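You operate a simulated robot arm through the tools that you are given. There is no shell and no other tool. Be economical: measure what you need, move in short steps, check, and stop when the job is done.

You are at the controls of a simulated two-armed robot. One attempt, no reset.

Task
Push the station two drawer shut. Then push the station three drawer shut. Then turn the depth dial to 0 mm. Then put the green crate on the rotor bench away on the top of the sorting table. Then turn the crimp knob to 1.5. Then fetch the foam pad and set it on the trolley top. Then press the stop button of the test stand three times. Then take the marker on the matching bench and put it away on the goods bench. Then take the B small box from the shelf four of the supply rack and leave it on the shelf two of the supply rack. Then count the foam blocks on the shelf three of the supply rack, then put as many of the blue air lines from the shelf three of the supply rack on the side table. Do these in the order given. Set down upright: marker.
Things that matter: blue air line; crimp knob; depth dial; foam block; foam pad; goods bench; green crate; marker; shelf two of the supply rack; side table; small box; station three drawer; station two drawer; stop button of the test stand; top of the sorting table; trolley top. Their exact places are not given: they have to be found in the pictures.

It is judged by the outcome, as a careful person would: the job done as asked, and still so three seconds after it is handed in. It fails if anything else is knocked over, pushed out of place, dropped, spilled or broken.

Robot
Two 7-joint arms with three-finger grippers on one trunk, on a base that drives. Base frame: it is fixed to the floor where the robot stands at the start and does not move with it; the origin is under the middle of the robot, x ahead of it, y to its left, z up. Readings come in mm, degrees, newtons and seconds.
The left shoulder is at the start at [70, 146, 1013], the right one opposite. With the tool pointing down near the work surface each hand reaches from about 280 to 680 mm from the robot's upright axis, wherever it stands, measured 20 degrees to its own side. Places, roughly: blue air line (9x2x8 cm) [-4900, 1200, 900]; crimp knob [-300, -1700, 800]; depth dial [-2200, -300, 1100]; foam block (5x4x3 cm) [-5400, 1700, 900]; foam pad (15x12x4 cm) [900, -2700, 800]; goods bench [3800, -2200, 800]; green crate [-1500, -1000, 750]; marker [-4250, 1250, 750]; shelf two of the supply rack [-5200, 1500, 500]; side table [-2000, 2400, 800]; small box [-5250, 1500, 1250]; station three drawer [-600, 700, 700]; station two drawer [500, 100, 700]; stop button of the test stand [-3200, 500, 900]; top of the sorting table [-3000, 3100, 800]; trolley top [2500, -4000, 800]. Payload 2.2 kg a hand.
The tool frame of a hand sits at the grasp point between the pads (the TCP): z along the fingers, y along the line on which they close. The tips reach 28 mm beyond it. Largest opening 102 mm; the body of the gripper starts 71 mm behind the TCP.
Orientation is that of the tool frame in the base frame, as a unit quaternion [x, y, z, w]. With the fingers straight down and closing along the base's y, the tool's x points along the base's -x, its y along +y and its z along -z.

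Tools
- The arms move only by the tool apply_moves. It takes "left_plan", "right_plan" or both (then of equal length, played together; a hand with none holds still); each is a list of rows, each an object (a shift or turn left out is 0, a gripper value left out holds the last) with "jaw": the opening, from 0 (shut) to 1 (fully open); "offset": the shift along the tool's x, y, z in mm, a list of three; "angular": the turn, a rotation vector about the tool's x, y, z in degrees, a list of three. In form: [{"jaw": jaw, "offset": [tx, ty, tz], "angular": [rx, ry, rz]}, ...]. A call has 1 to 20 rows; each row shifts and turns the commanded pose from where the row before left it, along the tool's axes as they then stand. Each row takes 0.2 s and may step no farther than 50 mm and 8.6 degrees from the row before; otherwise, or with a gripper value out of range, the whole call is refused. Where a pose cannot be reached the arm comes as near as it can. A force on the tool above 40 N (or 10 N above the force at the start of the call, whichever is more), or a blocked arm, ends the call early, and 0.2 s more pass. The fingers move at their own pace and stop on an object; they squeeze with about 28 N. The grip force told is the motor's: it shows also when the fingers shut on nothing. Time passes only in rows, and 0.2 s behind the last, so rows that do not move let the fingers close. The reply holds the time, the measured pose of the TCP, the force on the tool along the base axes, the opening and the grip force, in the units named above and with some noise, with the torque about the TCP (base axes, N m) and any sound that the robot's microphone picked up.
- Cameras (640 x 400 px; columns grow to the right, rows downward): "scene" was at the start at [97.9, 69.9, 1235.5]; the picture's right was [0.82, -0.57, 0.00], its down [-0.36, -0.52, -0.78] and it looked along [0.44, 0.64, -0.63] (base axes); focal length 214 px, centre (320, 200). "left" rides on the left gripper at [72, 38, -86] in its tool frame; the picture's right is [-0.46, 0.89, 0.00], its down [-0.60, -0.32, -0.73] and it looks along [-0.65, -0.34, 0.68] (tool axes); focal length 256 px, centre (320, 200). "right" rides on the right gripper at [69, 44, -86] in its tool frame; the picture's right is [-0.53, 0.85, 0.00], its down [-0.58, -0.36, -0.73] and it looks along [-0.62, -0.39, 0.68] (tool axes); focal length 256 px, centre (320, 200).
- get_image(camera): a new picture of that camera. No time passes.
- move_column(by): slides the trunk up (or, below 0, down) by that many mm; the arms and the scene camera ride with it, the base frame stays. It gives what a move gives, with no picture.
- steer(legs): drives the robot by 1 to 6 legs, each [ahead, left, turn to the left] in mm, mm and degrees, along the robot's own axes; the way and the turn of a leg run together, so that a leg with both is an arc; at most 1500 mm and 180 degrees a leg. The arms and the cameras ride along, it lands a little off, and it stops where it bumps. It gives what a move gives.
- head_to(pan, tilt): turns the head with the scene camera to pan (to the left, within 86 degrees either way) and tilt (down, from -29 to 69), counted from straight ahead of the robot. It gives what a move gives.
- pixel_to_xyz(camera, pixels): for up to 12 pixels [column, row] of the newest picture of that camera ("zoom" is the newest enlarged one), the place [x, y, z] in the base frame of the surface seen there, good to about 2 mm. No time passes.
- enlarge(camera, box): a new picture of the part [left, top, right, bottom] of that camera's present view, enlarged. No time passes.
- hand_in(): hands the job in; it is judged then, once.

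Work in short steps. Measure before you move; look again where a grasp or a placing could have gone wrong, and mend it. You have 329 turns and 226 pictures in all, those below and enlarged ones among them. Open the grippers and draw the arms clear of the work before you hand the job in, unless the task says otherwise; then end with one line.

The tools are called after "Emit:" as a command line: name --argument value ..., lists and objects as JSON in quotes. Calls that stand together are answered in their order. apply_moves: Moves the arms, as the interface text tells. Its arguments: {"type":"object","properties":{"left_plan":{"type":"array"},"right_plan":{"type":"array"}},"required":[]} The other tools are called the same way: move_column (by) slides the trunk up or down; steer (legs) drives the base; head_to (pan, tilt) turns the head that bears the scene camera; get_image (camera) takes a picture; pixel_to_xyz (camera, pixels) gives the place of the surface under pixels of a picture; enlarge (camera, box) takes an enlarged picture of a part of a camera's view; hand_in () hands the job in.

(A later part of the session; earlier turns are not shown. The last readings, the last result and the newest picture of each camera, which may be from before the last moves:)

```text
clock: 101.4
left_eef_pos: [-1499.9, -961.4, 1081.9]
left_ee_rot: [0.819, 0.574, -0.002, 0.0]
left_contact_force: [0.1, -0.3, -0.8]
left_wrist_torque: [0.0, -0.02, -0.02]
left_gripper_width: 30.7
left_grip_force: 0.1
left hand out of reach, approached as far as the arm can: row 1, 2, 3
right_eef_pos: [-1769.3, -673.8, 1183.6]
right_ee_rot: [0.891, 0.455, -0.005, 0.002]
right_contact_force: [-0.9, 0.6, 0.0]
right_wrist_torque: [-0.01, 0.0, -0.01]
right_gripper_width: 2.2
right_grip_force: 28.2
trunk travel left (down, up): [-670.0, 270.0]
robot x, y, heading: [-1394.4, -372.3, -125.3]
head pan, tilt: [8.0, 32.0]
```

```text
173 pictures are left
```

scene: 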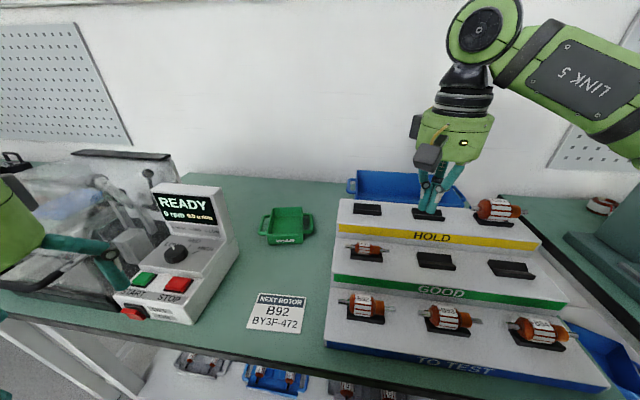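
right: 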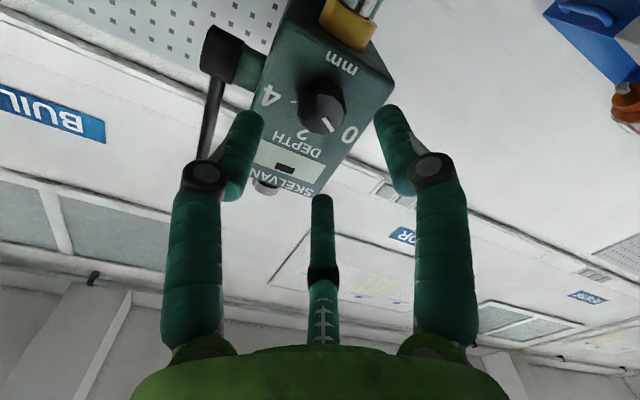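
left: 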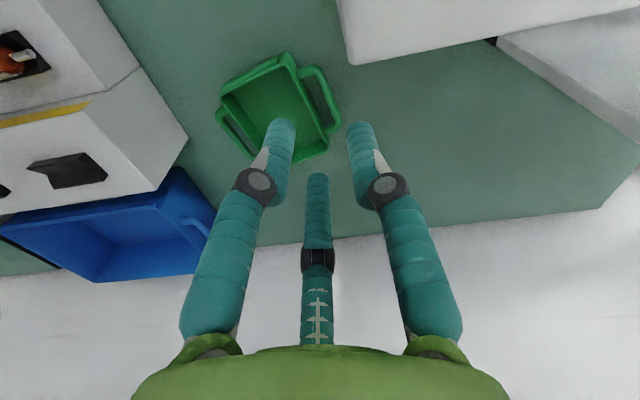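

Still at the reach boundary. I raise 60 for clearance, shift the base left 90 and ahead 20, then move the hand while descending.

Emit:
move_column --by 60

Emit:
steer --legs '[[15, 90, 0]]'

```text
clock: 102.4
left_eef_pos: [-1499.1, -961.4, 1139.9]
left_ee_rot: [0.819, 0.574, 0.0, 0.0]
left_contact_force: [0.5, 0.0, -1.2]
left_wrist_torque: [-0.03, 0.0, 0.01]
left_gripper_width: 30.4
left_grip_force: 0.1
right_eef_pos: [-1767.7, -673.2, 1243.3]
right_ee_rot: [0.891, 0.455, -0.004, 0.002]
right_contact_force: [0.0, 0.0, -0.5]
right_wrist_torque: [-0.03, 0.01, -0.01]
right_gripper_width: 2.1
right_grip_force: 28.4
trunk travel left (down, up): [-730.0, 210.0]
robot x, y, heading: [-1398.6, -366.3, -125.5]
head pan, tilt: [8.0, 32.0]
```

```text
clock: 103.5
left_eef_pos: [-1437.3, -1022.9, 1142.4]
left_ee_rot: [0.819, 0.574, 0.0, 0.001]
left_contact_force: [0.6, 1.2, 0.3]
left_wrist_torque: [-0.04, -0.03, 0.04]
left_gripper_width: 30.5
left_grip_force: 0.0
right_eef_pos: [-1707.0, -736.7, 1242.9]
right_ee_rot: [0.891, 0.454, -0.005, 0.003]
right_contact_force: [-1.3, 0.1, 0.0]
right_wrist_torque: [-0.02, -0.01, 0.05]
right_gripper_width: 2.2
right_grip_force: 27.8
trunk travel left (down, up): [-730.0, 210.0]
robot x, y, heading: [-1333.5, -430.4, -125.8]
head pan, tilt: [8.0, 32.0]
```

Now I shift right 130 and ahead 27 in tool axes, then down 90.

Emit:
apply_moves --left_plan '[{"offset": [-9, -43.5, 0]}, {"offset": [-9, -43.5, 0]}, {"offset": [-9, -43.5, 0]}, {"offset": [0, 0, 45]}, {"offset": [0, 0, 45]}, {"offset": [0, 0, 45]}, {}]'

Emit:
get_image --camera "left"

```text
clock: 105.1
left_eef_pos: [-1485.6, -978.7, 996.2]
left_ee_rot: [0.819, 0.574, -0.001, 0.0]
left_contact_force: [-0.9, 0.3, -0.1]
left_wrist_torque: [-0.03, 0.01, 0.0]
left_gripper_width: 30.4
left_grip_force: 0.0
left hand out of reach, approached as far as the arm can: row 1, 2, 3, 6
right_eef_pos: [-1705.4, -737.2, 1243.0]
right_ee_rot: [0.89, 0.455, -0.004, 0.002]
right_contact_force: [-0.2, 0.4, 0.5]
right_wrist_torque: [-0.03, -0.02, -0.02]
right_gripper_width: 2.2
right_grip_force: 27.8
trunk travel left (down, up): [-730.0, 210.0]
robot x, y, heading: [-1332.9, -432.8, -125.6]
head pan, tilt: [8.0, 32.0]
```

```text
172 pictures are left
```

left: 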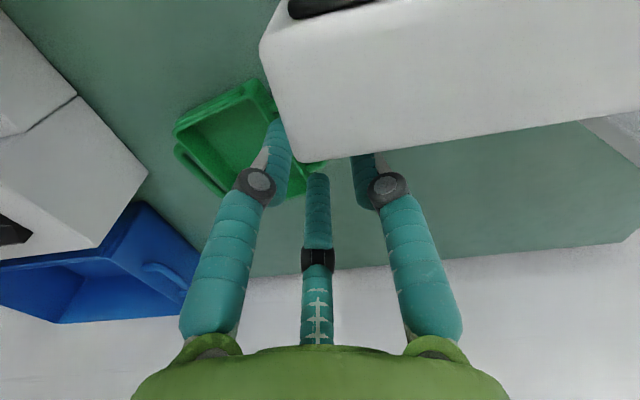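

The fingers are beside the monitor without contact; I lift straight up, undo the yaw (suspecting a wrist roll limit on that side), and test the reach.

Emit:
apply_moves --left_plan '[{"offset": [0, 0, -45]}, {"offset": [0, 0, -45]}, {"offset": [0, 0, -40]}, {"angular": [0, 0, 8]}, {"angular": [0, 0, 7.5]}, {"offset": [-20, -40, 0]}, {"offset": [-20, -40, 0]}, {}]'

```text
clock: 106.9
left_eef_pos: [-1501.2, -955.0, 1118.9]
left_ee_rot: [0.889, 0.458, -0.001, 0.0]
left_contact_force: [-0.1, 0.5, -0.2]
left_wrist_torque: [-0.01, -0.01, 0.02]
left_gripper_width: 30.8
left_grip_force: 0.0
left hand out of reach, approached as far as the arm can: row 6, 7
right_eef_pos: [-1706.0, -736.6, 1242.6]
right_ee_rot: [0.89, 0.455, -0.004, 0.001]
right_contact_force: [0.6, 0.4, 0.3]
right_wrist_torque: [0.0, 0.03, 0.0]
right_gripper_width: 2.1
right_grip_force: 27.9
trunk travel left (down, up): [-730.0, 210.0]
robot x, y, heading: [-1333.0, -431.0, -125.2]
head pan, tilt: [8.0, 32.0]
```

Still limited at this height. I'll draw back, drop to 985 close to the body, shift base right 50, then extend low, where the reach is larger.

Emit:
apply_moves --left_plan '[{"offset": [44, 5, 0]}, {"offset": [44, 5, 0]}, {"offset": [44, 5, 0]}, {"offset": [44, 5, 0]}, {"offset": [0, 0, 45]}, {"offset": [0, 0, 45]}, {"offset": [0, 0, 44]}, {}]'

Emit:
steer --legs '[[0, -50, 0]]'

Emit:
apply_moves --left_plan '[{"offset": [-44, 0, 0]}, {"offset": [-44, 0, 0]}, {"offset": [-44, 0, 0]}, {"offset": [-44, 0, 0]}, {}]'

```text
clock: 108.7
left_eef_pos: [-1383.6, -819.5, 983.7]
left_ee_rot: [0.889, 0.458, -0.001, -0.001]
left_contact_force: [-0.4, 0.6, 0.5]
left_wrist_torque: [-0.03, -0.01, -0.02]
left_gripper_width: 30.7
left_grip_force: 0.1
right_eef_pos: [-1704.9, -737.7, 1243.2]
right_ee_rot: [0.891, 0.455, -0.005, 0.001]
right_contact_force: [-0.1, 0.3, 0.9]
right_wrist_torque: [0.03, 0.01, 0.03]
right_gripper_width: 1.9
right_grip_force: 28.1
trunk travel left (down, up): [-730.0, 210.0]
robot x, y, heading: [-1331.3, -435.5, -125.4]
head pan, tilt: [8.0, 32.0]
```

```text
clock: 109.6
left_eef_pos: [-1417.2, -793.8, 983.3]
left_ee_rot: [0.889, 0.459, -0.002, -0.002]
left_contact_force: [1.4, -0.8, 0.2]
left_wrist_torque: [0.02, 0.04, 0.03]
left_gripper_width: 30.7
left_grip_force: 0.1
right_eef_pos: [-1739.5, -712.1, 1243.8]
right_ee_rot: [0.89, 0.456, -0.005, -0.002]
right_contact_force: [0.6, -0.2, 0.3]
right_wrist_torque: [0.05, 0.06, -0.05]
right_gripper_width: 2.3
right_grip_force: 28.0
trunk travel left (down, up): [-730.0, 210.0]
robot x, y, heading: [-1371.8, -403.7, -125.4]
head pan, tilt: [8.0, 32.0]
```

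```text
clock: 110.8
left_eef_pos: [-1522.5, -933.3, 984.0]
left_ee_rot: [0.889, 0.458, 0.0, -0.001]
left_contact_force: [0.1, 0.3, -0.4]
left_wrist_torque: [-0.01, -0.01, -0.01]
left_gripper_width: 30.9
left_grip_force: 0.0
right_eef_pos: [-1743.2, -709.2, 1244.2]
right_ee_rot: [0.89, 0.456, -0.006, 0.002]
right_contact_force: [0.0, 0.8, 0.0]
right_wrist_torque: [0.02, -0.01, 0.0]
right_gripper_width: 2.0
right_grip_force: 28.5
trunk travel left (down, up): [-730.0, 210.0]
robot x, y, heading: [-1378.1, -406.1, -125.4]
head pan, tilt: [8.0, 32.0]
```

It reaches now. I extend the last 85 mm and yaw.

Emit:
apply_moves --left_plan '[{"offset": [-42, 1.5, 0]}, {"offset": [-42, 1.5, 0]}, {"angular": [0, 0, -7.75]}, {"angular": [0, 0, -7.75]}, {}]'

Emit:
get_image --camera "left"

```text
clock: 112.0
left_eef_pos: [-1513.3, -983.1, 1000.3]
left_ee_rot: [0.818, 0.575, -0.002, -0.001]
left_contact_force: [-0.7, 0.2, -0.7]
left_wrist_torque: [0.0, 0.01, -0.03]
left_gripper_width: 30.8
left_grip_force: 0.0
left hand out of reach, approached as far as the arm can: row 1, 2
right_eef_pos: [-1743.6, -709.3, 1243.2]
right_ee_rot: [0.89, 0.455, -0.004, 0.001]
right_contact_force: [0.6, -0.2, -0.2]
right_wrist_torque: [-0.04, -0.01, 0.0]
right_gripper_width: 1.9
right_grip_force: 28.2
trunk travel left (down, up): [-730.0, 210.0]
robot x, y, heading: [-1373.1, -402.5, -125.4]
head pan, tilt: [8.0, 32.0]
```

```text
171 pictures are left
```

left: 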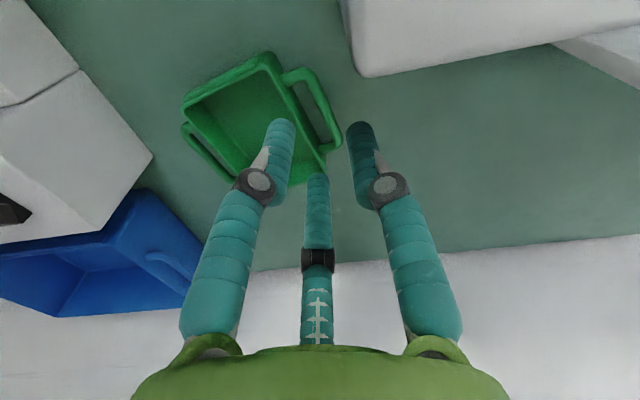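

The limit is about 600 mm from the axis here. I look down to see how much nearer the base can stand.

Emit:
head_to --pan 0 --tilt 69

Emit:
get_image --camera "scene"

Emit:
pixel_to_xyz --camera "scene" --pixels '[[320, 330], [320, 360], [320, 300], [320, 395], [250, 330], [400, 330]]'

```text
clock: 113.0
left_eef_pos: [-1514.0, -983.1, 1001.5]
left_ee_rot: [0.819, 0.574, 0.0, 0.0]
left_contact_force: [0.8, 1.0, 0.1]
left_wrist_torque: [0.01, 0.0, 0.01]
left_gripper_width: 30.7
left_grip_force: 0.0
right_eef_pos: [-1742.6, -709.1, 1243.9]
right_ee_rot: [0.89, 0.456, -0.003, 0.001]
right_contact_force: [0.2, 0.5, 0.5]
right_wrist_torque: [0.01, -0.03, 0.0]
right_gripper_width: 2.0
right_grip_force: 28.4
trunk travel left (down, up): [-730.0, 210.0]
robot x, y, heading: [-1377.7, -408.3, -125.1]
head pan, tilt: [0.0, 68.8]
```

```text
170 pictures are left
```

scene: 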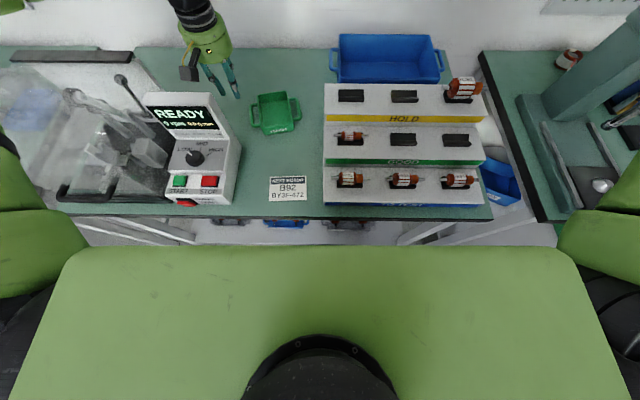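

```text
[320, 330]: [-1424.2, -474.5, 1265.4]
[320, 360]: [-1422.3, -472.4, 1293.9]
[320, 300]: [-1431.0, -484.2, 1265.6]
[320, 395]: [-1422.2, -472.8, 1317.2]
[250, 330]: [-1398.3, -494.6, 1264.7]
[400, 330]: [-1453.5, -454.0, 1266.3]
```

The bench gap below can't be seen. Reach should grow lower down, so I shift right 55 first (away from the tester), then descend to z≈905 (tips above the crate rim).

Emit:
apply_moves --left_plan '[{"offset": [0, -28, 0]}, {"offset": [0, -27, 0]}, {"offset": [0, 0, 30]}, {"offset": [0, 0, 30]}, {"offset": [0, 0, 30]}, {"offset": [-20, 0, 0]}, {}]'

Emit:
get_image --camera "left"

```text
clock: 114.3
left_eef_pos: [-1509.6, -945.6, 948.4]
left_ee_rot: [0.819, 0.574, -0.016, 0.001]
left_contact_force: [0.5, 7.7, 12.5]
left_wrist_torque: [-0.62, -0.5, 0.34]
left_gripper_width: 30.8
left_grip_force: 0.0
left hand out of reach, approached as far as the arm can: row 1, 2, 3, 4, 5, 6
right_eef_pos: [-1744.0, -706.4, 1243.4]
right_ee_rot: [0.891, 0.455, -0.005, 0.002]
right_contact_force: [0.5, 0.0, 0.2]
right_wrist_torque: [0.01, 0.03, 0.02]
right_gripper_width: 2.2
right_grip_force: 27.8
trunk travel left (down, up): [-730.0, 210.0]
robot x, y, heading: [-1374.5, -402.6, -125.5]
head pan, tilt: [0.0, 68.8]
stopped in row 6 (left hand): the force on the tool passed its limit at 47 N (the readings are from after the stop); the commanded pose is now the measured one
```

```text
169 pictures are left
```

left: 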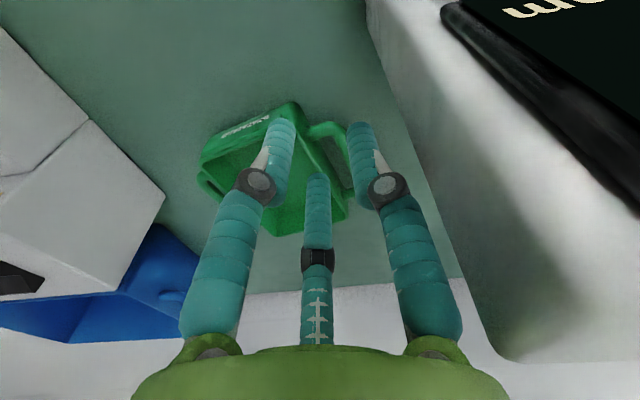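

The gripper body touched the monitor top. I lift straight up and look at the tester.

Emit:
apply_moves --left_plan '[{"offset": [0, 0, -20]}, {"offset": [0, 0, -40]}, {"offset": [0, 0, -40]}, {}]'

Emit:
head_to --pan 20 --tilt 40

Emit:
get_image --camera "scene"

```text
clock: 115.3
left_eef_pos: [-1507.2, -947.1, 1045.0]
left_ee_rot: [0.819, 0.573, -0.015, 0.001]
left_contact_force: [0.3, 0.5, -0.6]
left_wrist_torque: [0.01, -0.02, 0.02]
left_gripper_width: 30.5
left_grip_force: 0.1
right_eef_pos: [-1743.2, -709.9, 1242.6]
right_ee_rot: [0.89, 0.455, -0.004, 0.001]
right_contact_force: [-0.5, 0.3, -0.4]
right_wrist_torque: [0.03, -0.01, 0.0]
right_gripper_width: 2.1
right_grip_force: 28.1
trunk travel left (down, up): [-730.0, 210.0]
robot x, y, heading: [-1376.0, -406.6, -125.3]
head pan, tilt: [0.0, 68.8]
```

```text
clock: 116.2
left_eef_pos: [-1508.8, -946.3, 1045.2]
left_ee_rot: [0.819, 0.574, -0.015, 0.001]
left_contact_force: [0.3, 0.4, 0.7]
left_wrist_torque: [0.0, -0.02, 0.02]
left_gripper_width: 30.8
left_grip_force: 0.0
right_eef_pos: [-1744.2, -709.7, 1243.1]
right_ee_rot: [0.89, 0.456, -0.004, 0.001]
right_contact_force: [-0.4, -0.7, -0.9]
right_wrist_torque: [-0.03, -0.02, 0.01]
right_gripper_width: 2.1
right_grip_force: 28.3
trunk travel left (down, up): [-730.0, 210.0]
robot x, y, heading: [-1375.0, -405.9, -125.5]
head pan, tilt: [20.0, 40.0]
```

```text
168 pictures are left
```

scene: 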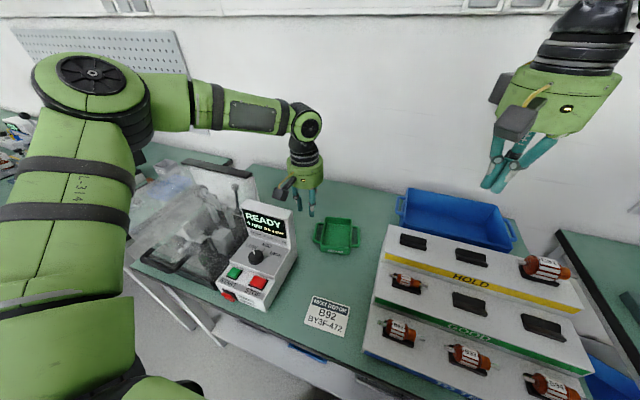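

The tester still stands as before. The left elbow posture blocks the reach, so I'll use the right hand. I measure the steps' left edge and heights.

Emit:
pixel_to_xyz --camera "scene" --pixels '[[392, 232], [383, 275], [370, 330], [405, 222], [380, 290], [360, 235], [320, 235], [270, 208], [297, 220], [240, 260]]'

```text
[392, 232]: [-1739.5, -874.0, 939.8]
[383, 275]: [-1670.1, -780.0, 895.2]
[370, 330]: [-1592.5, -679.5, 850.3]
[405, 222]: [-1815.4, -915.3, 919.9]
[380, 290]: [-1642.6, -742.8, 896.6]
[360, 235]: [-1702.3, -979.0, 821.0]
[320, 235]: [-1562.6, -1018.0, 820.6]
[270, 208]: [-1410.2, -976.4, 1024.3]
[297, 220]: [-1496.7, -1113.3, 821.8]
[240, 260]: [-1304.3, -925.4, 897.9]
```

The right wall of the crate ([-1656,-963]) leaves ample room for the right hand. I retract the left arm, then drive 300 left.

Emit:
apply_moves --left_plan '[{"offset": [0, 0, -40]}, {"offset": [0, 0, -30], "angular": [0, 0, 7.75]}, {"offset": [0, 0, 0], "angular": [0, 0, 7.75]}, {"offset": [45, 5, 0]}, {"offset": [45, 5, 0]}, {"offset": [45, 5, 0]}, {"offset": [45, 5, 0]}, {"offset": [45, 5, 0]}, {"offset": [45, 5, 0]}, {"offset": [45, 5, 0]}, {}]'

Emit:
steer --legs '[[0, 300, -0.5]]'

Emit:
head_to --pan -10 --tilt 45

Emit:
get_image --camera "scene"

```text
clock: 118.6
left_eef_pos: [-1311.2, -748.1, 1140.3]
left_ee_rot: [0.889, 0.458, -0.013, 0.003]
left_contact_force: [0.0, 1.3, 0.2]
left_wrist_torque: [0.01, 0.0, -0.03]
left_gripper_width: 30.6
left_grip_force: 0.1
left hand out of reach, approached as far as the arm can: row 9, 10
right_eef_pos: [-1743.9, -709.5, 1242.7]
right_ee_rot: [0.89, 0.455, -0.004, 0.001]
right_contact_force: [0.4, -0.1, -0.3]
right_wrist_torque: [0.0, 0.01, -0.02]
right_gripper_width: 1.9
right_grip_force: 28.4
trunk travel left (down, up): [-730.0, 210.0]
robot x, y, heading: [-1374.8, -408.1, -125.4]
head pan, tilt: [20.0, 40.0]
```

```text
clock: 120.7
left_eef_pos: [-1065.2, -922.2, 1140.9]
left_ee_rot: [0.889, 0.457, -0.014, 0.003]
left_contact_force: [-0.5, -1.3, -0.9]
left_wrist_torque: [-0.01, -0.02, 0.02]
left_gripper_width: 30.4
left_grip_force: 0.1
right_eef_pos: [-1497.4, -884.4, 1243.3]
right_ee_rot: [0.891, 0.455, -0.004, 0.001]
right_contact_force: [-0.8, 0.3, -0.5]
right_wrist_torque: [-0.04, -0.01, 0.0]
right_gripper_width: 1.8
right_grip_force: 28.1
trunk travel left (down, up): [-730.0, 210.0]
robot x, y, heading: [-1126.2, -578.7, -125.5]
head pan, tilt: [20.0, 40.0]
```

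```text
clock: 121.6
left_eef_pos: [-1064.5, -922.8, 1141.3]
left_ee_rot: [0.889, 0.457, -0.014, 0.002]
left_contact_force: [0.4, -0.9, -0.3]
left_wrist_torque: [0.02, -0.02, 0.01]
left_gripper_width: 30.9
left_grip_force: 0.0
right_eef_pos: [-1497.2, -885.1, 1243.2]
right_ee_rot: [0.89, 0.456, -0.004, 0.001]
right_contact_force: [-1.1, -0.2, -0.5]
right_wrist_torque: [0.02, 0.05, 0.0]
right_gripper_width: 2.1
right_grip_force: 28.5
trunk travel left (down, up): [-730.0, 210.0]
robot x, y, heading: [-1127.8, -580.2, -125.4]
head pan, tilt: [-10.0, 45.0]
```

```text
167 pictures are left
```

scene: 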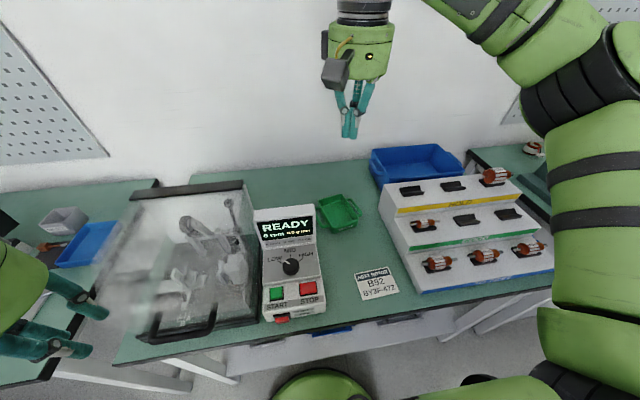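

The corridor between monitor and steps is free for the right hand. I shift it right 84, lower to z≈905, then extend toward the crate's right wall with jaw at 0.16... first position check.

Emit:
apply_moves --right_plan '[{"offset": [0, -42, 0], "jaw": 0.3}, {"offset": [0, -42, 0]}, {"offset": [0, 0, 48]}, {"offset": [0, 0, 48]}, {"offset": [0, 0, 48]}, {"offset": [0, 0, 48]}, {"offset": [0, 0, 48]}, {"offset": [0, 0, 48]}, {"offset": [0, 0, 48]}, {}]'

Emit:
apply_moves --right_plan '[{"offset": [-40, 0, 0], "angular": [0, 0, -4]}, {"offset": [-40, 0, 0], "angular": [0, 0, -4]}, {"offset": [-30, 0, 0], "angular": [0, 0, -4]}, {"angular": [0, 0, -3.5]}, {}]'

Emit:
get_image --camera "right"

```text
clock: 123.8
left_eef_pos: [-1064.2, -924.2, 1141.1]
left_ee_rot: [0.89, 0.456, -0.014, 0.003]
left_contact_force: [0.4, -0.3, -1.0]
left_wrist_torque: [0.02, 0.02, 0.0]
left_gripper_width: 30.8
left_grip_force: 0.0
right_eef_pos: [-1565.7, -839.8, 906.3]
right_ee_rot: [0.891, 0.454, -0.004, 0.001]
right_contact_force: [0.2, -0.1, 0.0]
right_wrist_torque: [0.01, 0.02, -0.01]
right_gripper_width: 30.7
right_grip_force: 0.1
trunk travel left (down, up): [-730.0, 210.0]
robot x, y, heading: [-1123.8, -584.9, -125.4]
head pan, tilt: [-10.0, 45.0]
```

```text
clock: 125.0
left_eef_pos: [-1064.4, -924.1, 1140.6]
left_ee_rot: [0.889, 0.457, -0.015, 0.002]
left_contact_force: [0.0, 0.1, -0.5]
left_wrist_torque: [0.0, -0.02, 0.01]
left_gripper_width: 30.2
left_grip_force: 0.1
right_eef_pos: [-1625.0, -931.1, 907.1]
right_ee_rot: [0.822, 0.57, -0.004, 0.002]
right_contact_force: [0.2, -0.2, 0.2]
right_wrist_torque: [0.0, 0.01, 0.0]
right_gripper_width: 30.3
right_grip_force: 0.0
trunk travel left (down, up): [-730.0, 210.0]
robot x, y, heading: [-1124.4, -580.1, -125.4]
head pan, tilt: [-10.0, 45.0]
```

```text
166 pictures are left
```

right: 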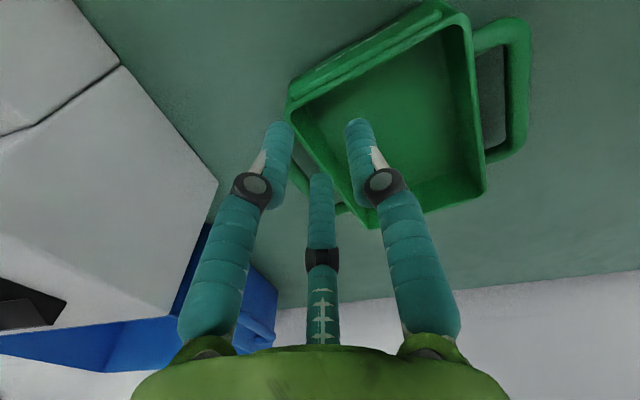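

The right hand hovers at the crate's right wall. I measure the rim, label corner and right handle from this close view.

Emit:
pixel_to_xyz --camera "right" --pixels '[[292, 110], [303, 130], [312, 145], [340, 185], [375, 222], [480, 190], [470, 60], [345, 210], [305, 170], [300, 182]]'

Emit:
enlarge --camera "right" --box '[260, 80, 400, 240]'

```text
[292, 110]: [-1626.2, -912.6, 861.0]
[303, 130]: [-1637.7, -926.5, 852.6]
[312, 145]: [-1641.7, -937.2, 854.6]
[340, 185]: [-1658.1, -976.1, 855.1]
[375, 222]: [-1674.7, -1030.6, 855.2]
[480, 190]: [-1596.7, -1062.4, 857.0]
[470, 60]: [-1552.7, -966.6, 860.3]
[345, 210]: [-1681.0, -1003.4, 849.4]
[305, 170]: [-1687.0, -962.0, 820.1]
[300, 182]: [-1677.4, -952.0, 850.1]
```

```text
2.50 times, centred on (330, 160) of right
```

zoom: 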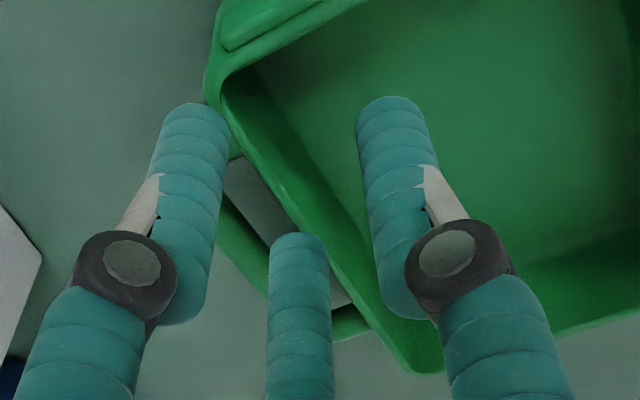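

Wall centre sits at tool-y −1212 (TCP at −1196), handle bar inner edge about −1233. I shift −41/−16, set the jaw to 14 mm and check before descending.

Emit:
apply_moves --right_plan '[{"offset": [-20.5, -8, 0], "jaw": 0.14}, {"offset": [-20.5, -8, 0]}, {"offset": [0, 0, 10]}, {}]'

Emit:
enlarge --camera "right" --box '[240, 80, 400, 240]'

```text
clock: 126.0
left_eef_pos: [-1065.3, -923.1, 1140.3]
left_ee_rot: [0.889, 0.457, -0.014, 0.002]
left_contact_force: [0.1, 0.4, -0.2]
left_wrist_torque: [0.02, 0.01, -0.01]
left_gripper_width: 30.6
left_grip_force: 0.0
right_eef_pos: [-1655.2, -963.3, 897.7]
right_ee_rot: [0.821, 0.57, -0.005, 0.001]
right_contact_force: [0.5, 0.3, 0.8]
right_wrist_torque: [-0.01, 0.0, 0.03]
right_gripper_width: 14.3
right_grip_force: 0.0
trunk travel left (down, up): [-730.0, 210.0]
robot x, y, heading: [-1128.0, -579.9, -125.3]
head pan, tilt: [-10.0, 45.0]
```

```text
2.50 times, centred on (320, 160) of right
```

zoom: 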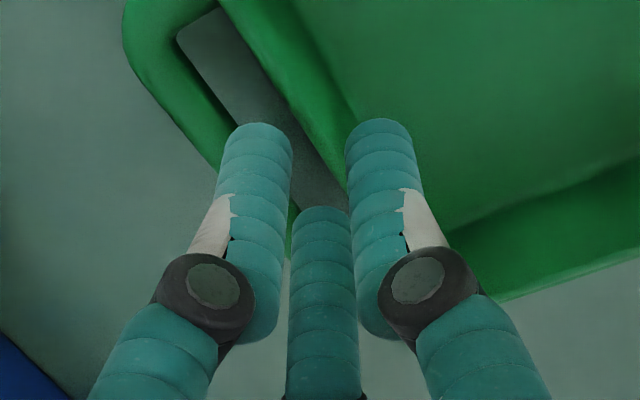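

I measure the gap edges in this view before descending.

Emit:
pixel_to_xyz --camera "zoom" --pixels '[[195, 90], [180, 90], [165, 90], [260, 70], [285, 90], [305, 110], [320, 130], [250, 30], [215, 60], [330, 110], [240, 80], [340, 90]]'

```text
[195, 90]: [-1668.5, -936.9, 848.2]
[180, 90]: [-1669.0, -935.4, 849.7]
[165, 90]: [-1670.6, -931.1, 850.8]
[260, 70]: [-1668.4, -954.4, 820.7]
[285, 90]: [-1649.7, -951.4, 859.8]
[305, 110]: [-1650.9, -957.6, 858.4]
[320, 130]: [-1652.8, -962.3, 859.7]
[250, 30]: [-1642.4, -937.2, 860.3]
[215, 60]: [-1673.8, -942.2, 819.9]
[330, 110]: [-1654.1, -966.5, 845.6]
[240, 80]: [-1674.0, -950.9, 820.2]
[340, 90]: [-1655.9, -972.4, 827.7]
```

Clearances: wall −1210…−1214, outer finger −1220…−1230, bar from −1234. I descend 33 mm and close.

Emit:
apply_moves --right_plan '[{"offset": [0, 0, 11]}, {"offset": [0, 0, 11]}, {"offset": [0, 0, 11]}, {"jaw": 0}, {}, {}]'

Emit:
get_image --camera "right"

```text
clock: 126.7
left_eef_pos: [-1062.4, -922.1, 1140.8]
left_ee_rot: [0.889, 0.457, -0.015, 0.003]
left_contact_force: [0.1, -1.1, -0.2]
left_wrist_torque: [0.07, -0.04, 0.0]
left_gripper_width: 30.6
left_grip_force: 0.0
right_eef_pos: [-1656.6, -967.5, 886.9]
right_ee_rot: [0.822, 0.57, -0.012, 0.005]
right_contact_force: [6.1, 6.2, 27.2]
right_wrist_torque: [0.6, -0.31, -0.03]
right_gripper_width: 14.6
right_grip_force: 0.8
trunk travel left (down, up): [-730.0, 210.0]
robot x, y, heading: [-1123.8, -581.4, -125.4]
head pan, tilt: [-10.0, 45.0]
stopped in row 3 (right hand): the force on the tool passed its limit at 47 N (the readings are from after the stop); the commanded pose is now the measured one
```

```text
163 pictures are left
```

right: 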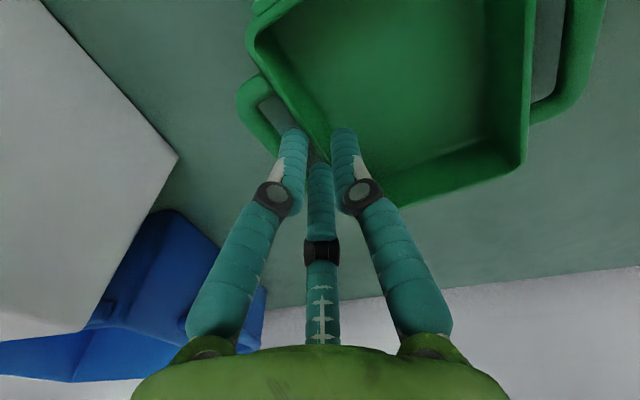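

Contact at the rim level with the lever pointing to something at tool x≈+17. I back up 15 mm and look closely at the hand from the scene camera.

Emit:
apply_moves --right_plan '[{"offset": [0, 0, -15]}, {}]'

Emit:
enlarge --camera "scene" --box '[300, 120, 440, 240]'

```text
clock: 127.3
left_eef_pos: [-1064.2, -923.2, 1141.0]
left_ee_rot: [0.889, 0.457, -0.014, 0.003]
left_contact_force: [-0.4, -0.5, 0.6]
left_wrist_torque: [-0.03, 0.02, 0.01]
left_gripper_width: 30.6
left_grip_force: 0.1
right_eef_pos: [-1656.3, -966.4, 895.8]
right_ee_rot: [0.821, 0.57, -0.011, 0.003]
right_contact_force: [0.8, 0.6, 0.4]
right_wrist_torque: [0.01, -0.01, -0.01]
right_gripper_width: 14.3
right_grip_force: 0.0
trunk travel left (down, up): [-730.0, 210.0]
robot x, y, heading: [-1128.3, -581.7, -125.2]
head pan, tilt: [-10.0, 45.0]
```

```text
3.33 times, centred on (370, 180) of scene
```

zoom: 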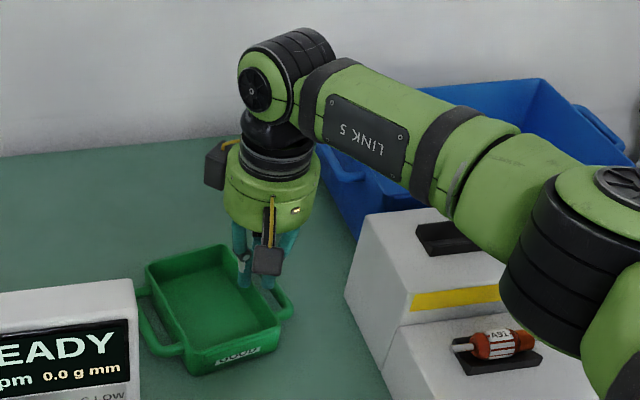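

I zoom strongly at the fingertips and crate to see what meets the rim.

Emit:
enlarge --camera "scene" --box '[345, 160, 375, 205]'

Emit:
enlarge --camera "right" --box '[240, 90, 400, 190]'

```text
8.89 times, centred on (360, 182) of scene
```

zoom: 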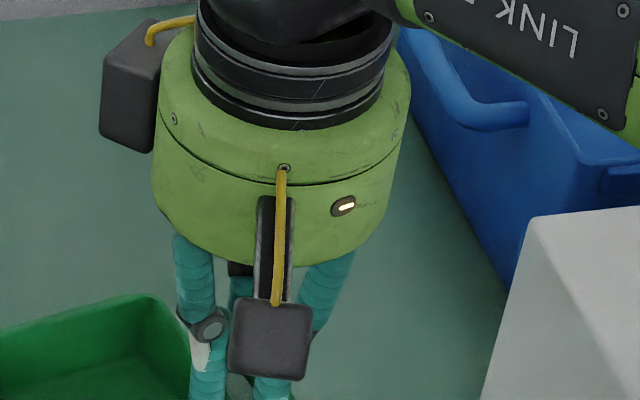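

```text
4.00 times, centred on (320, 140) of right
```

zoom: 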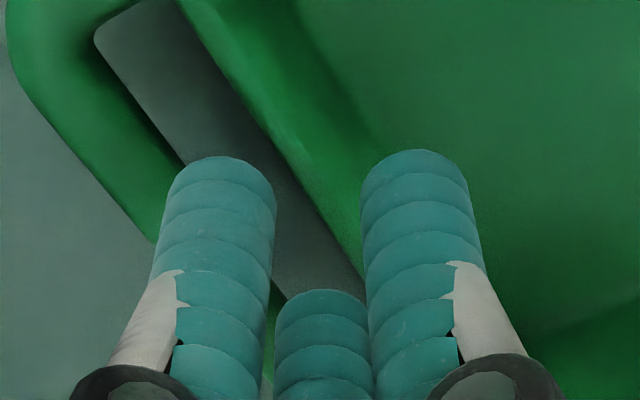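

The pictures show the gripper really has three radial fingers: one at +y and a pair at (±x, −y). I'll use the left wall: the single +y finger into the left loop, the pair inside the crate. I lift, shift 82 mm to +y with jaw 0.3, and check.

Emit:
apply_moves --right_plan '[{"offset": [0, 0, -15], "jaw": 0.3}, {"offset": [-1, 41, 0]}, {"offset": [-1, 41, 0]}, {}]'

Emit:
get_image --camera "right"

Emit:
enlarge --camera "right" --box '[280, 80, 440, 180]'

```text
clock: 128.3
left_eef_pos: [-1065.6, -923.6, 1142.2]
left_ee_rot: [0.89, 0.457, -0.014, 0.003]
left_contact_force: [0.0, -1.0, -0.2]
left_wrist_torque: [-0.02, 0.0, -0.01]
left_gripper_width: 30.8
left_grip_force: 0.1
right_eef_pos: [-1582.4, -996.9, 910.2]
right_ee_rot: [0.822, 0.57, -0.01, 0.004]
right_contact_force: [1.2, 0.5, 0.0]
right_wrist_torque: [-0.01, 0.01, -0.03]
right_gripper_width: 30.6
right_grip_force: 0.1
trunk travel left (down, up): [-730.0, 210.0]
robot x, y, heading: [-1127.0, -582.8, -125.1]
head pan, tilt: [-10.0, 45.0]
```

```text
159 pictures are left
```

right: 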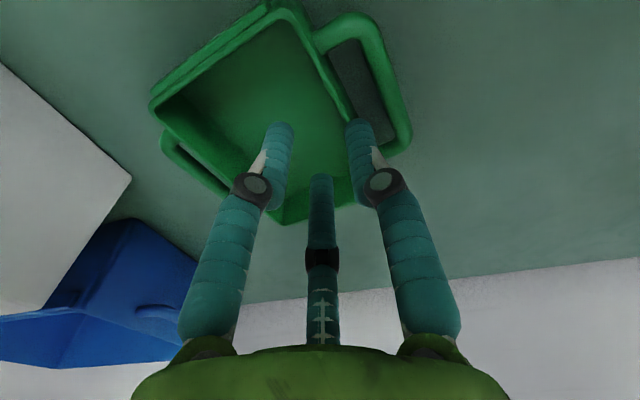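

```text
4.00 times, centred on (360, 130) of right
```

zoom: 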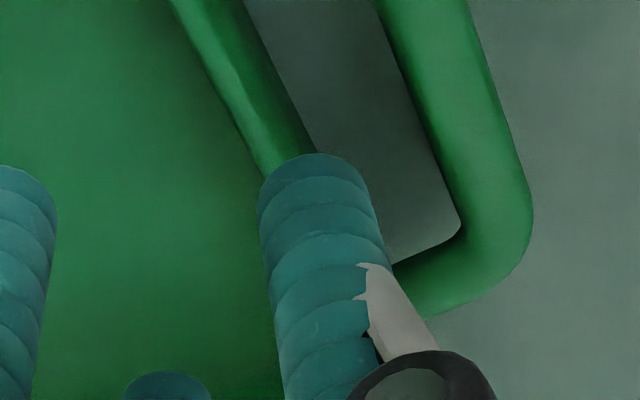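

The single finger is above the wall now; I measure wall and bar edges here.

Emit:
pixel_to_xyz --camera "zoom" --pixels '[[230, 100], [265, 140], [285, 130], [300, 130], [250, 60], [430, 120], [445, 160], [460, 120], [410, 60], [350, 100], [480, 160], [430, 60]]'

```text
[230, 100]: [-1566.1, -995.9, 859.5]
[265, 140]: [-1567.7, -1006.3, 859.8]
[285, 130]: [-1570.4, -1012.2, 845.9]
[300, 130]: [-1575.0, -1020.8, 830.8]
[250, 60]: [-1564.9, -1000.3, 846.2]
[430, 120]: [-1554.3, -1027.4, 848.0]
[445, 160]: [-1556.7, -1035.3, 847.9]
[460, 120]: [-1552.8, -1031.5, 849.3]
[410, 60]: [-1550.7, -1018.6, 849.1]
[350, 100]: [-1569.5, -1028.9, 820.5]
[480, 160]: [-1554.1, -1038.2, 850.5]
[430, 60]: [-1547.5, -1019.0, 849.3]
```

Gap is −1115.7…−1096; I shift +2.5 mm in y and descend in small steps.

Emit:
apply_moves --right_plan '[{"offset": [0, 2.5, 10]}, {"offset": [0, 0, 10]}, {"offset": [0, 0, 6]}, {"offset": [0, 0, 6]}, {}]'

Emit:
enlarge --camera "right" --box '[280, 80, 440, 180]'

```text
clock: 129.5
left_eef_pos: [-1064.8, -923.8, 1141.1]
left_ee_rot: [0.889, 0.457, -0.014, 0.002]
left_contact_force: [0.8, -0.3, 0.2]
left_wrist_torque: [0.01, 0.02, 0.01]
left_gripper_width: 30.7
left_grip_force: 0.0
right_eef_pos: [-1580.8, -997.6, 878.1]
right_ee_rot: [0.822, 0.57, -0.011, 0.003]
right_contact_force: [1.0, 0.2, -0.4]
right_wrist_torque: [-0.03, 0.03, -0.04]
right_gripper_width: 30.6
right_grip_force: 0.0
trunk travel left (down, up): [-730.0, 210.0]
robot x, y, heading: [-1125.5, -582.3, -125.4]
head pan, tilt: [-10.0, 45.0]
```

```text
4.00 times, centred on (360, 130) of right
```

zoom: 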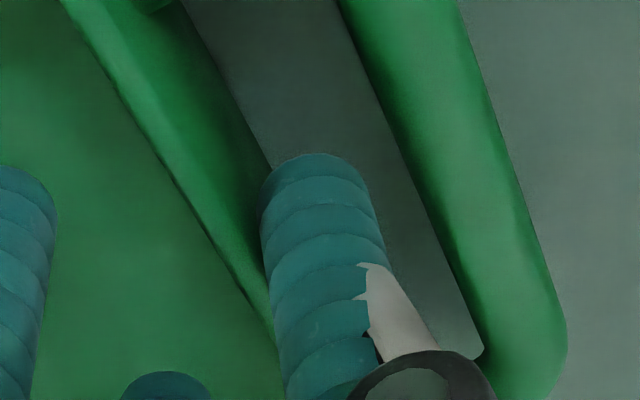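

The fingertip is inside the loop gap. I go down 12 more, then walk the hand +8 mm while narrowing the jaw, and close.

Emit:
apply_moves --right_plan '[{"offset": [0, 0, 6]}, {"offset": [0, 0, 6]}, {"offset": [0, 4, 0], "jaw": 0.22}, {"offset": [0, 4, 0], "jaw": 0.14}, {}, {"jaw": 0}, {}, {}]'

Emit:
get_image --camera "right"

```text
clock: 131.3
left_eef_pos: [-1064.5, -923.9, 1141.3]
left_ee_rot: [0.889, 0.457, -0.015, 0.002]
left_contact_force: [0.4, 0.1, 0.7]
left_wrist_torque: [-0.02, -0.02, 0.02]
left_gripper_width: 30.6
left_grip_force: 0.1
right_eef_pos: [-1572.8, -1001.8, 866.6]
right_ee_rot: [0.822, 0.57, -0.012, 0.002]
right_contact_force: [-0.2, -1.3, 0.3]
right_wrist_torque: [-0.11, -0.04, 0.01]
right_gripper_width: 9.1
right_grip_force: 27.8
trunk travel left (down, up): [-730.0, 210.0]
robot x, y, heading: [-1130.8, -579.9, -125.5]
head pan, tilt: [-10.0, 45.0]
```

```text
156 pictures are left
```

right: 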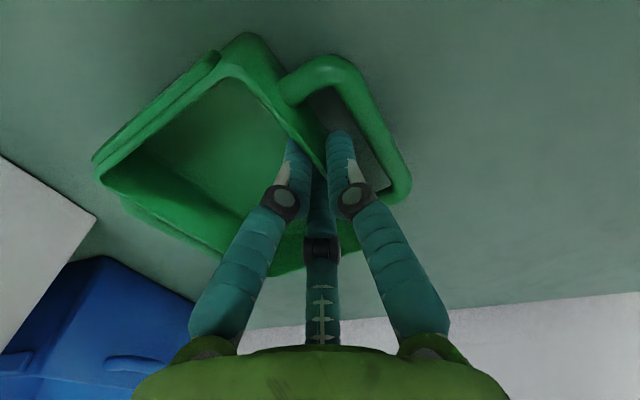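

The wall is gripped (opening 9.1). I lift 60 mm and look.

Emit:
apply_moves --right_plan '[{"offset": [0, 0, -15]}, {"offset": [0, 0, -15]}, {"offset": [0, 0, -15]}, {"offset": [0, 0, -15]}, {}]'

Emit:
get_image --camera "scene"

Emit:
get_image --camera "right"

```text
clock: 132.5
left_eef_pos: [-1064.2, -924.1, 1141.2]
left_ee_rot: [0.889, 0.457, -0.014, 0.003]
left_contact_force: [0.2, -0.1, 0.0]
left_wrist_torque: [0.0, -0.01, 0.0]
left_gripper_width: 30.8
left_grip_force: 0.0
right_eef_pos: [-1572.7, -1000.8, 927.3]
right_ee_rot: [0.822, 0.57, -0.01, 0.003]
right_contact_force: [-0.5, -1.2, -2.1]
right_wrist_torque: [0.0, -0.12, 0.02]
right_gripper_width: 9.1
right_grip_force: 27.8
trunk travel left (down, up): [-730.0, 210.0]
robot x, y, heading: [-1125.0, -580.2, -125.5]
head pan, tilt: [-10.0, 45.0]
```

```text
155 pictures are left
```

scene: 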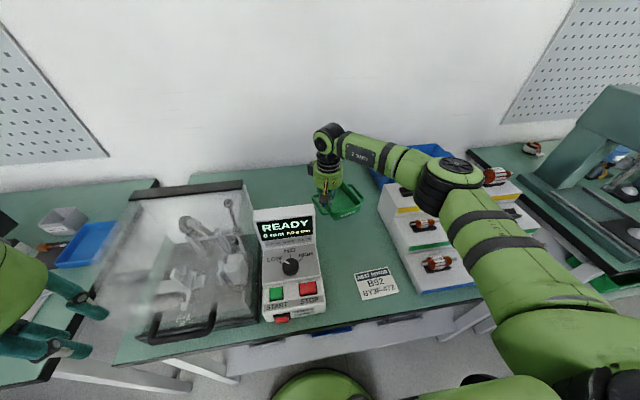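

```text
154 pictures are left
```

right: 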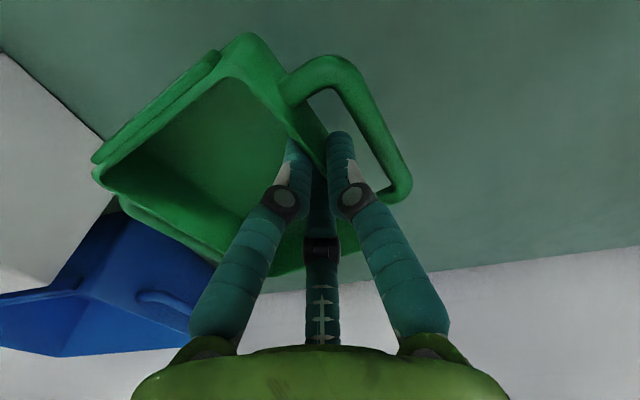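

The crate is held level. I raise the trunk 155, back out 500, turn right 90° to look along the aisle.

Emit:
move_column --by 155

Emit:
steer --legs '[[-500, 0, 0], [0, 0, -90]]'

Emit:
head_to --pan 0 --tilt 10

Emit:
get_image --camera "scene"

```text
clock: 134.3
left_eef_pos: [-1064.2, -924.8, 1295.8]
left_ee_rot: [0.889, 0.457, -0.014, 0.002]
left_contact_force: [-0.4, -0.6, -0.2]
left_wrist_torque: [0.01, 0.02, -0.01]
left_gripper_width: 30.4
left_grip_force: 0.0
right_eef_pos: [-1573.2, -1001.6, 1080.9]
right_ee_rot: [0.822, 0.57, -0.01, 0.003]
right_contact_force: [-0.2, -0.6, -1.8]
right_wrist_torque: [-0.01, -0.08, 0.03]
right_gripper_width: 8.6
right_grip_force: 27.6
trunk travel left (down, up): [-885.0, 55.0]
robot x, y, heading: [-1126.7, -581.9, -125.6]
head pan, tilt: [-10.0, 45.0]
```

```text
clock: 141.1
left_eef_pos: [-1176.2, -230.4, 1295.8]
left_ee_rot: [0.951, -0.309, -0.011, -0.008]
left_contact_force: [0.3, 0.8, 0.5]
left_wrist_torque: [0.0, 0.01, 0.01]
left_gripper_width: 30.6
left_grip_force: 0.0
right_eef_pos: [-1251.8, 277.4, 1083.1]
right_ee_rot: [0.983, -0.181, -0.01, -0.005]
right_contact_force: [0.2, 0.3, -2.4]
right_wrist_torque: [-0.13, 0.02, -0.01]
right_gripper_width: 8.6
right_grip_force: 27.9
trunk travel left (down, up): [-885.0, 55.0]
robot x, y, heading: [-830.6, -171.0, 144.1]
head pan, tilt: [-10.0, 45.0]
```

```text
clock: 142.1
left_eef_pos: [-1177.0, -230.1, 1295.3]
left_ee_rot: [0.951, -0.309, -0.011, -0.008]
left_contact_force: [0.1, 0.2, 0.1]
left_wrist_torque: [-0.01, 0.03, 0.03]
left_gripper_width: 30.7
left_grip_force: 0.0
right_eef_pos: [-1250.5, 277.7, 1082.3]
right_ee_rot: [0.983, -0.181, -0.009, -0.005]
right_contact_force: [0.6, 0.7, -1.2]
right_wrist_torque: [-0.06, 0.01, -0.02]
right_gripper_width: 8.9
right_grip_force: 27.9
trunk travel left (down, up): [-885.0, 55.0]
robot x, y, heading: [-833.7, -174.5, 144.3]
head pan, tilt: [0.0, 10.0]
```

```text
153 pictures are left
```

scene: 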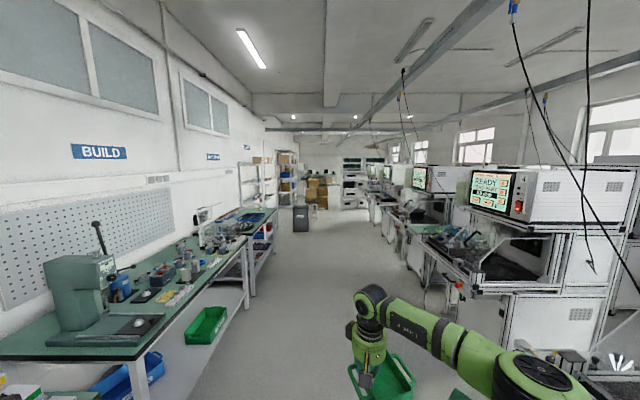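

The aisle is free ahead. I drive 1500 along it and look right.

Emit:
steer --legs '[[1500, 0, 0]]'

Emit:
head_to --pan -25 --tilt 15

Emit:
get_image --camera "scene"

```text
clock: 149.4
left_eef_pos: [-2347.5, 684.6, 1295.3]
left_ee_rot: [0.942, -0.335, -0.011, -0.01]
left_contact_force: [0.8, -0.4, 1.0]
left_wrist_torque: [-0.02, 0.02, 0.02]
left_gripper_width: 30.6
left_grip_force: 0.0
right_eef_pos: [-2393.2, 1196.3, 1081.8]
right_ee_rot: [0.978, -0.209, -0.009, -0.006]
right_contact_force: [0.2, 0.2, -1.3]
right_wrist_torque: [-0.06, 0.07, 0.0]
right_gripper_width: 8.7
right_grip_force: 27.8
trunk travel left (down, up): [-885.0, 55.0]
robot x, y, heading: [-2003.9, 720.3, 140.8]
head pan, tilt: [0.0, 10.0]
```

```text
clock: 150.3
left_eef_pos: [-2348.2, 686.3, 1296.3]
left_ee_rot: [0.942, -0.336, -0.011, -0.009]
left_contact_force: [-0.8, 0.8, 0.9]
left_wrist_torque: [0.01, 0.0, 0.01]
left_gripper_width: 30.6
left_grip_force: 0.0
right_eef_pos: [-2394.1, 1196.5, 1081.8]
right_ee_rot: [0.978, -0.208, -0.008, -0.004]
right_contact_force: [-0.2, -1.0, -1.3]
right_wrist_torque: [-0.06, 0.02, 0.0]
right_gripper_width: 8.9
right_grip_force: 28.4
trunk travel left (down, up): [-885.0, 55.0]
robot x, y, heading: [-2000.3, 726.8, 141.1]
head pan, tilt: [-25.0, 15.0]
```

```text
152 pictures are left
```

scene: 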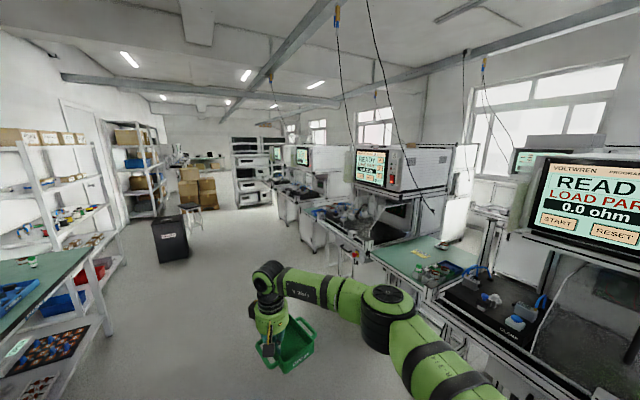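

A green-topped table stands between stations at (420,265). I measure it and others.

Emit:
pixel_to_xyz --camera "scene" --pixels '[[400, 262], [440, 285], [452, 240], [390, 245], [350, 215], [240, 165], [325, 210], [170, 240], [200, 205], [300, 210]]'

Emit:
enlarge --camera "scene" --box '[290, 140, 530, 300]'

```text
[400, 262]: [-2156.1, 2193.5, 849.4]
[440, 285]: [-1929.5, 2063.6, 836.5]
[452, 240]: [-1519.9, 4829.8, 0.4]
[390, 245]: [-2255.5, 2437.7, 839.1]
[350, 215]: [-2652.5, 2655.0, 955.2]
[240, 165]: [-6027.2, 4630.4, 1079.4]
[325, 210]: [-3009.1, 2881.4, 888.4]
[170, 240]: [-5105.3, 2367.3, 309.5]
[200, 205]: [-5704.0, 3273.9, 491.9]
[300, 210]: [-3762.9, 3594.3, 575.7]
```

```text
2.50 times, centred on (410, 220) of scene
```

zoom: 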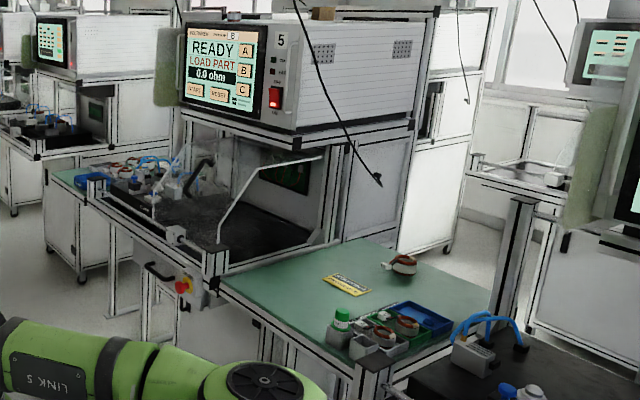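

The sorting table is the next one, beyond station 5, near [-3000,2900]. I drive on ~1850 mm, easing right, and look right.

Emit:
steer --legs '[[1450, -100, 0], [380, -100, 0]]'

Emit:
head_to --pan -75 --tilt 20

Emit:
get_image --camera "scene"

```text
clock: 159.8
left_eef_pos: [-3692.1, 1984.3, 1296.4]
left_ee_rot: [0.946, -0.323, -0.012, -0.009]
left_contact_force: [0.8, 0.2, 0.1]
left_wrist_torque: [0.03, 0.01, 0.01]
left_gripper_width: 30.7
left_grip_force: 0.1
right_eef_pos: [-3751.6, 2495.2, 1082.5]
right_ee_rot: [0.981, -0.196, -0.011, -0.006]
right_contact_force: [0.1, 0.6, -1.3]
right_wrist_torque: [-0.09, 0.06, -0.02]
right_gripper_width: 9.0
right_grip_force: 27.7
trunk travel left (down, up): [-885.0, 55.0]
robot x, y, heading: [-3351.8, 2035.2, 142.5]
head pan, tilt: [-25.0, 15.0]
```

```text
clock: 160.9
left_eef_pos: [-3692.7, 1984.8, 1295.5]
left_ee_rot: [0.946, -0.323, -0.012, -0.009]
left_contact_force: [0.8, 0.2, -0.4]
left_wrist_torque: [0.01, 0.01, -0.04]
left_gripper_width: 30.5
left_grip_force: 0.2
right_eef_pos: [-3752.6, 2496.0, 1081.7]
right_ee_rot: [0.981, -0.195, -0.009, -0.006]
right_contact_force: [-0.6, 0.2, -2.3]
right_wrist_torque: [-0.09, 0.01, -0.02]
right_gripper_width: 8.6
right_grip_force: 28.1
trunk travel left (down, up): [-885.0, 55.0]
robot x, y, heading: [-3348.8, 2032.0, 142.4]
head pan, tilt: [-75.0, 20.0]
```

```text
150 pictures are left
```

scene: 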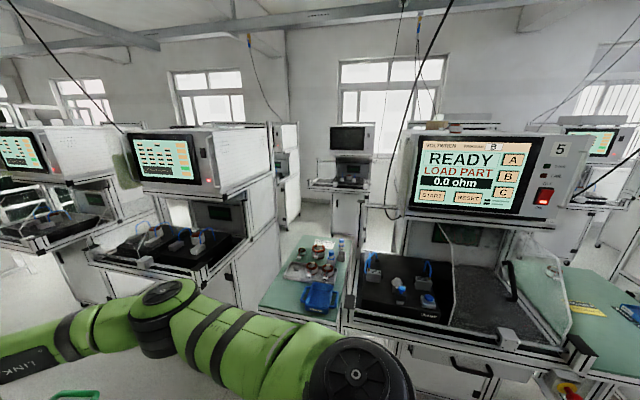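

The sorting table is at (310,280) with trays on it. I enlarge and measure.

Emit:
enlarge --camera "scene" --box '[240, 210, 380, 340]'

Emit:
pixel_to_xyz --camera "zoom" --pixels '[[100, 340], [160, 230], [230, 250], [200, 300], [250, 340], [290, 300], [330, 250], [420, 220], [200, 130], [400, 330], [300, 370]]'

```text
3.08 times, centred on (310, 275) of scene
```

zoom: 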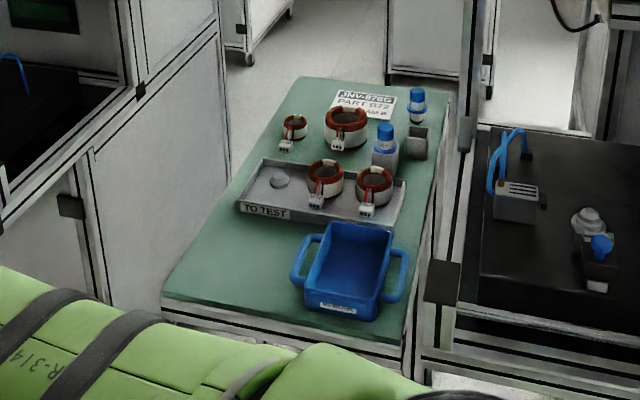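

```text
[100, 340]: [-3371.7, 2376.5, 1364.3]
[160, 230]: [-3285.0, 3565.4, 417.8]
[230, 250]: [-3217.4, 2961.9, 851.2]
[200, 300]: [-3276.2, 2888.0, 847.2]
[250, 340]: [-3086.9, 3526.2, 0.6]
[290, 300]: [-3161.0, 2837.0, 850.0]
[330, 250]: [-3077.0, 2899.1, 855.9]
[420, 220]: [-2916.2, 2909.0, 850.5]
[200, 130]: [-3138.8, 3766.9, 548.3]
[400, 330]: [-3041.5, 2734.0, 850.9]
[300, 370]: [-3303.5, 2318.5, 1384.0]
```

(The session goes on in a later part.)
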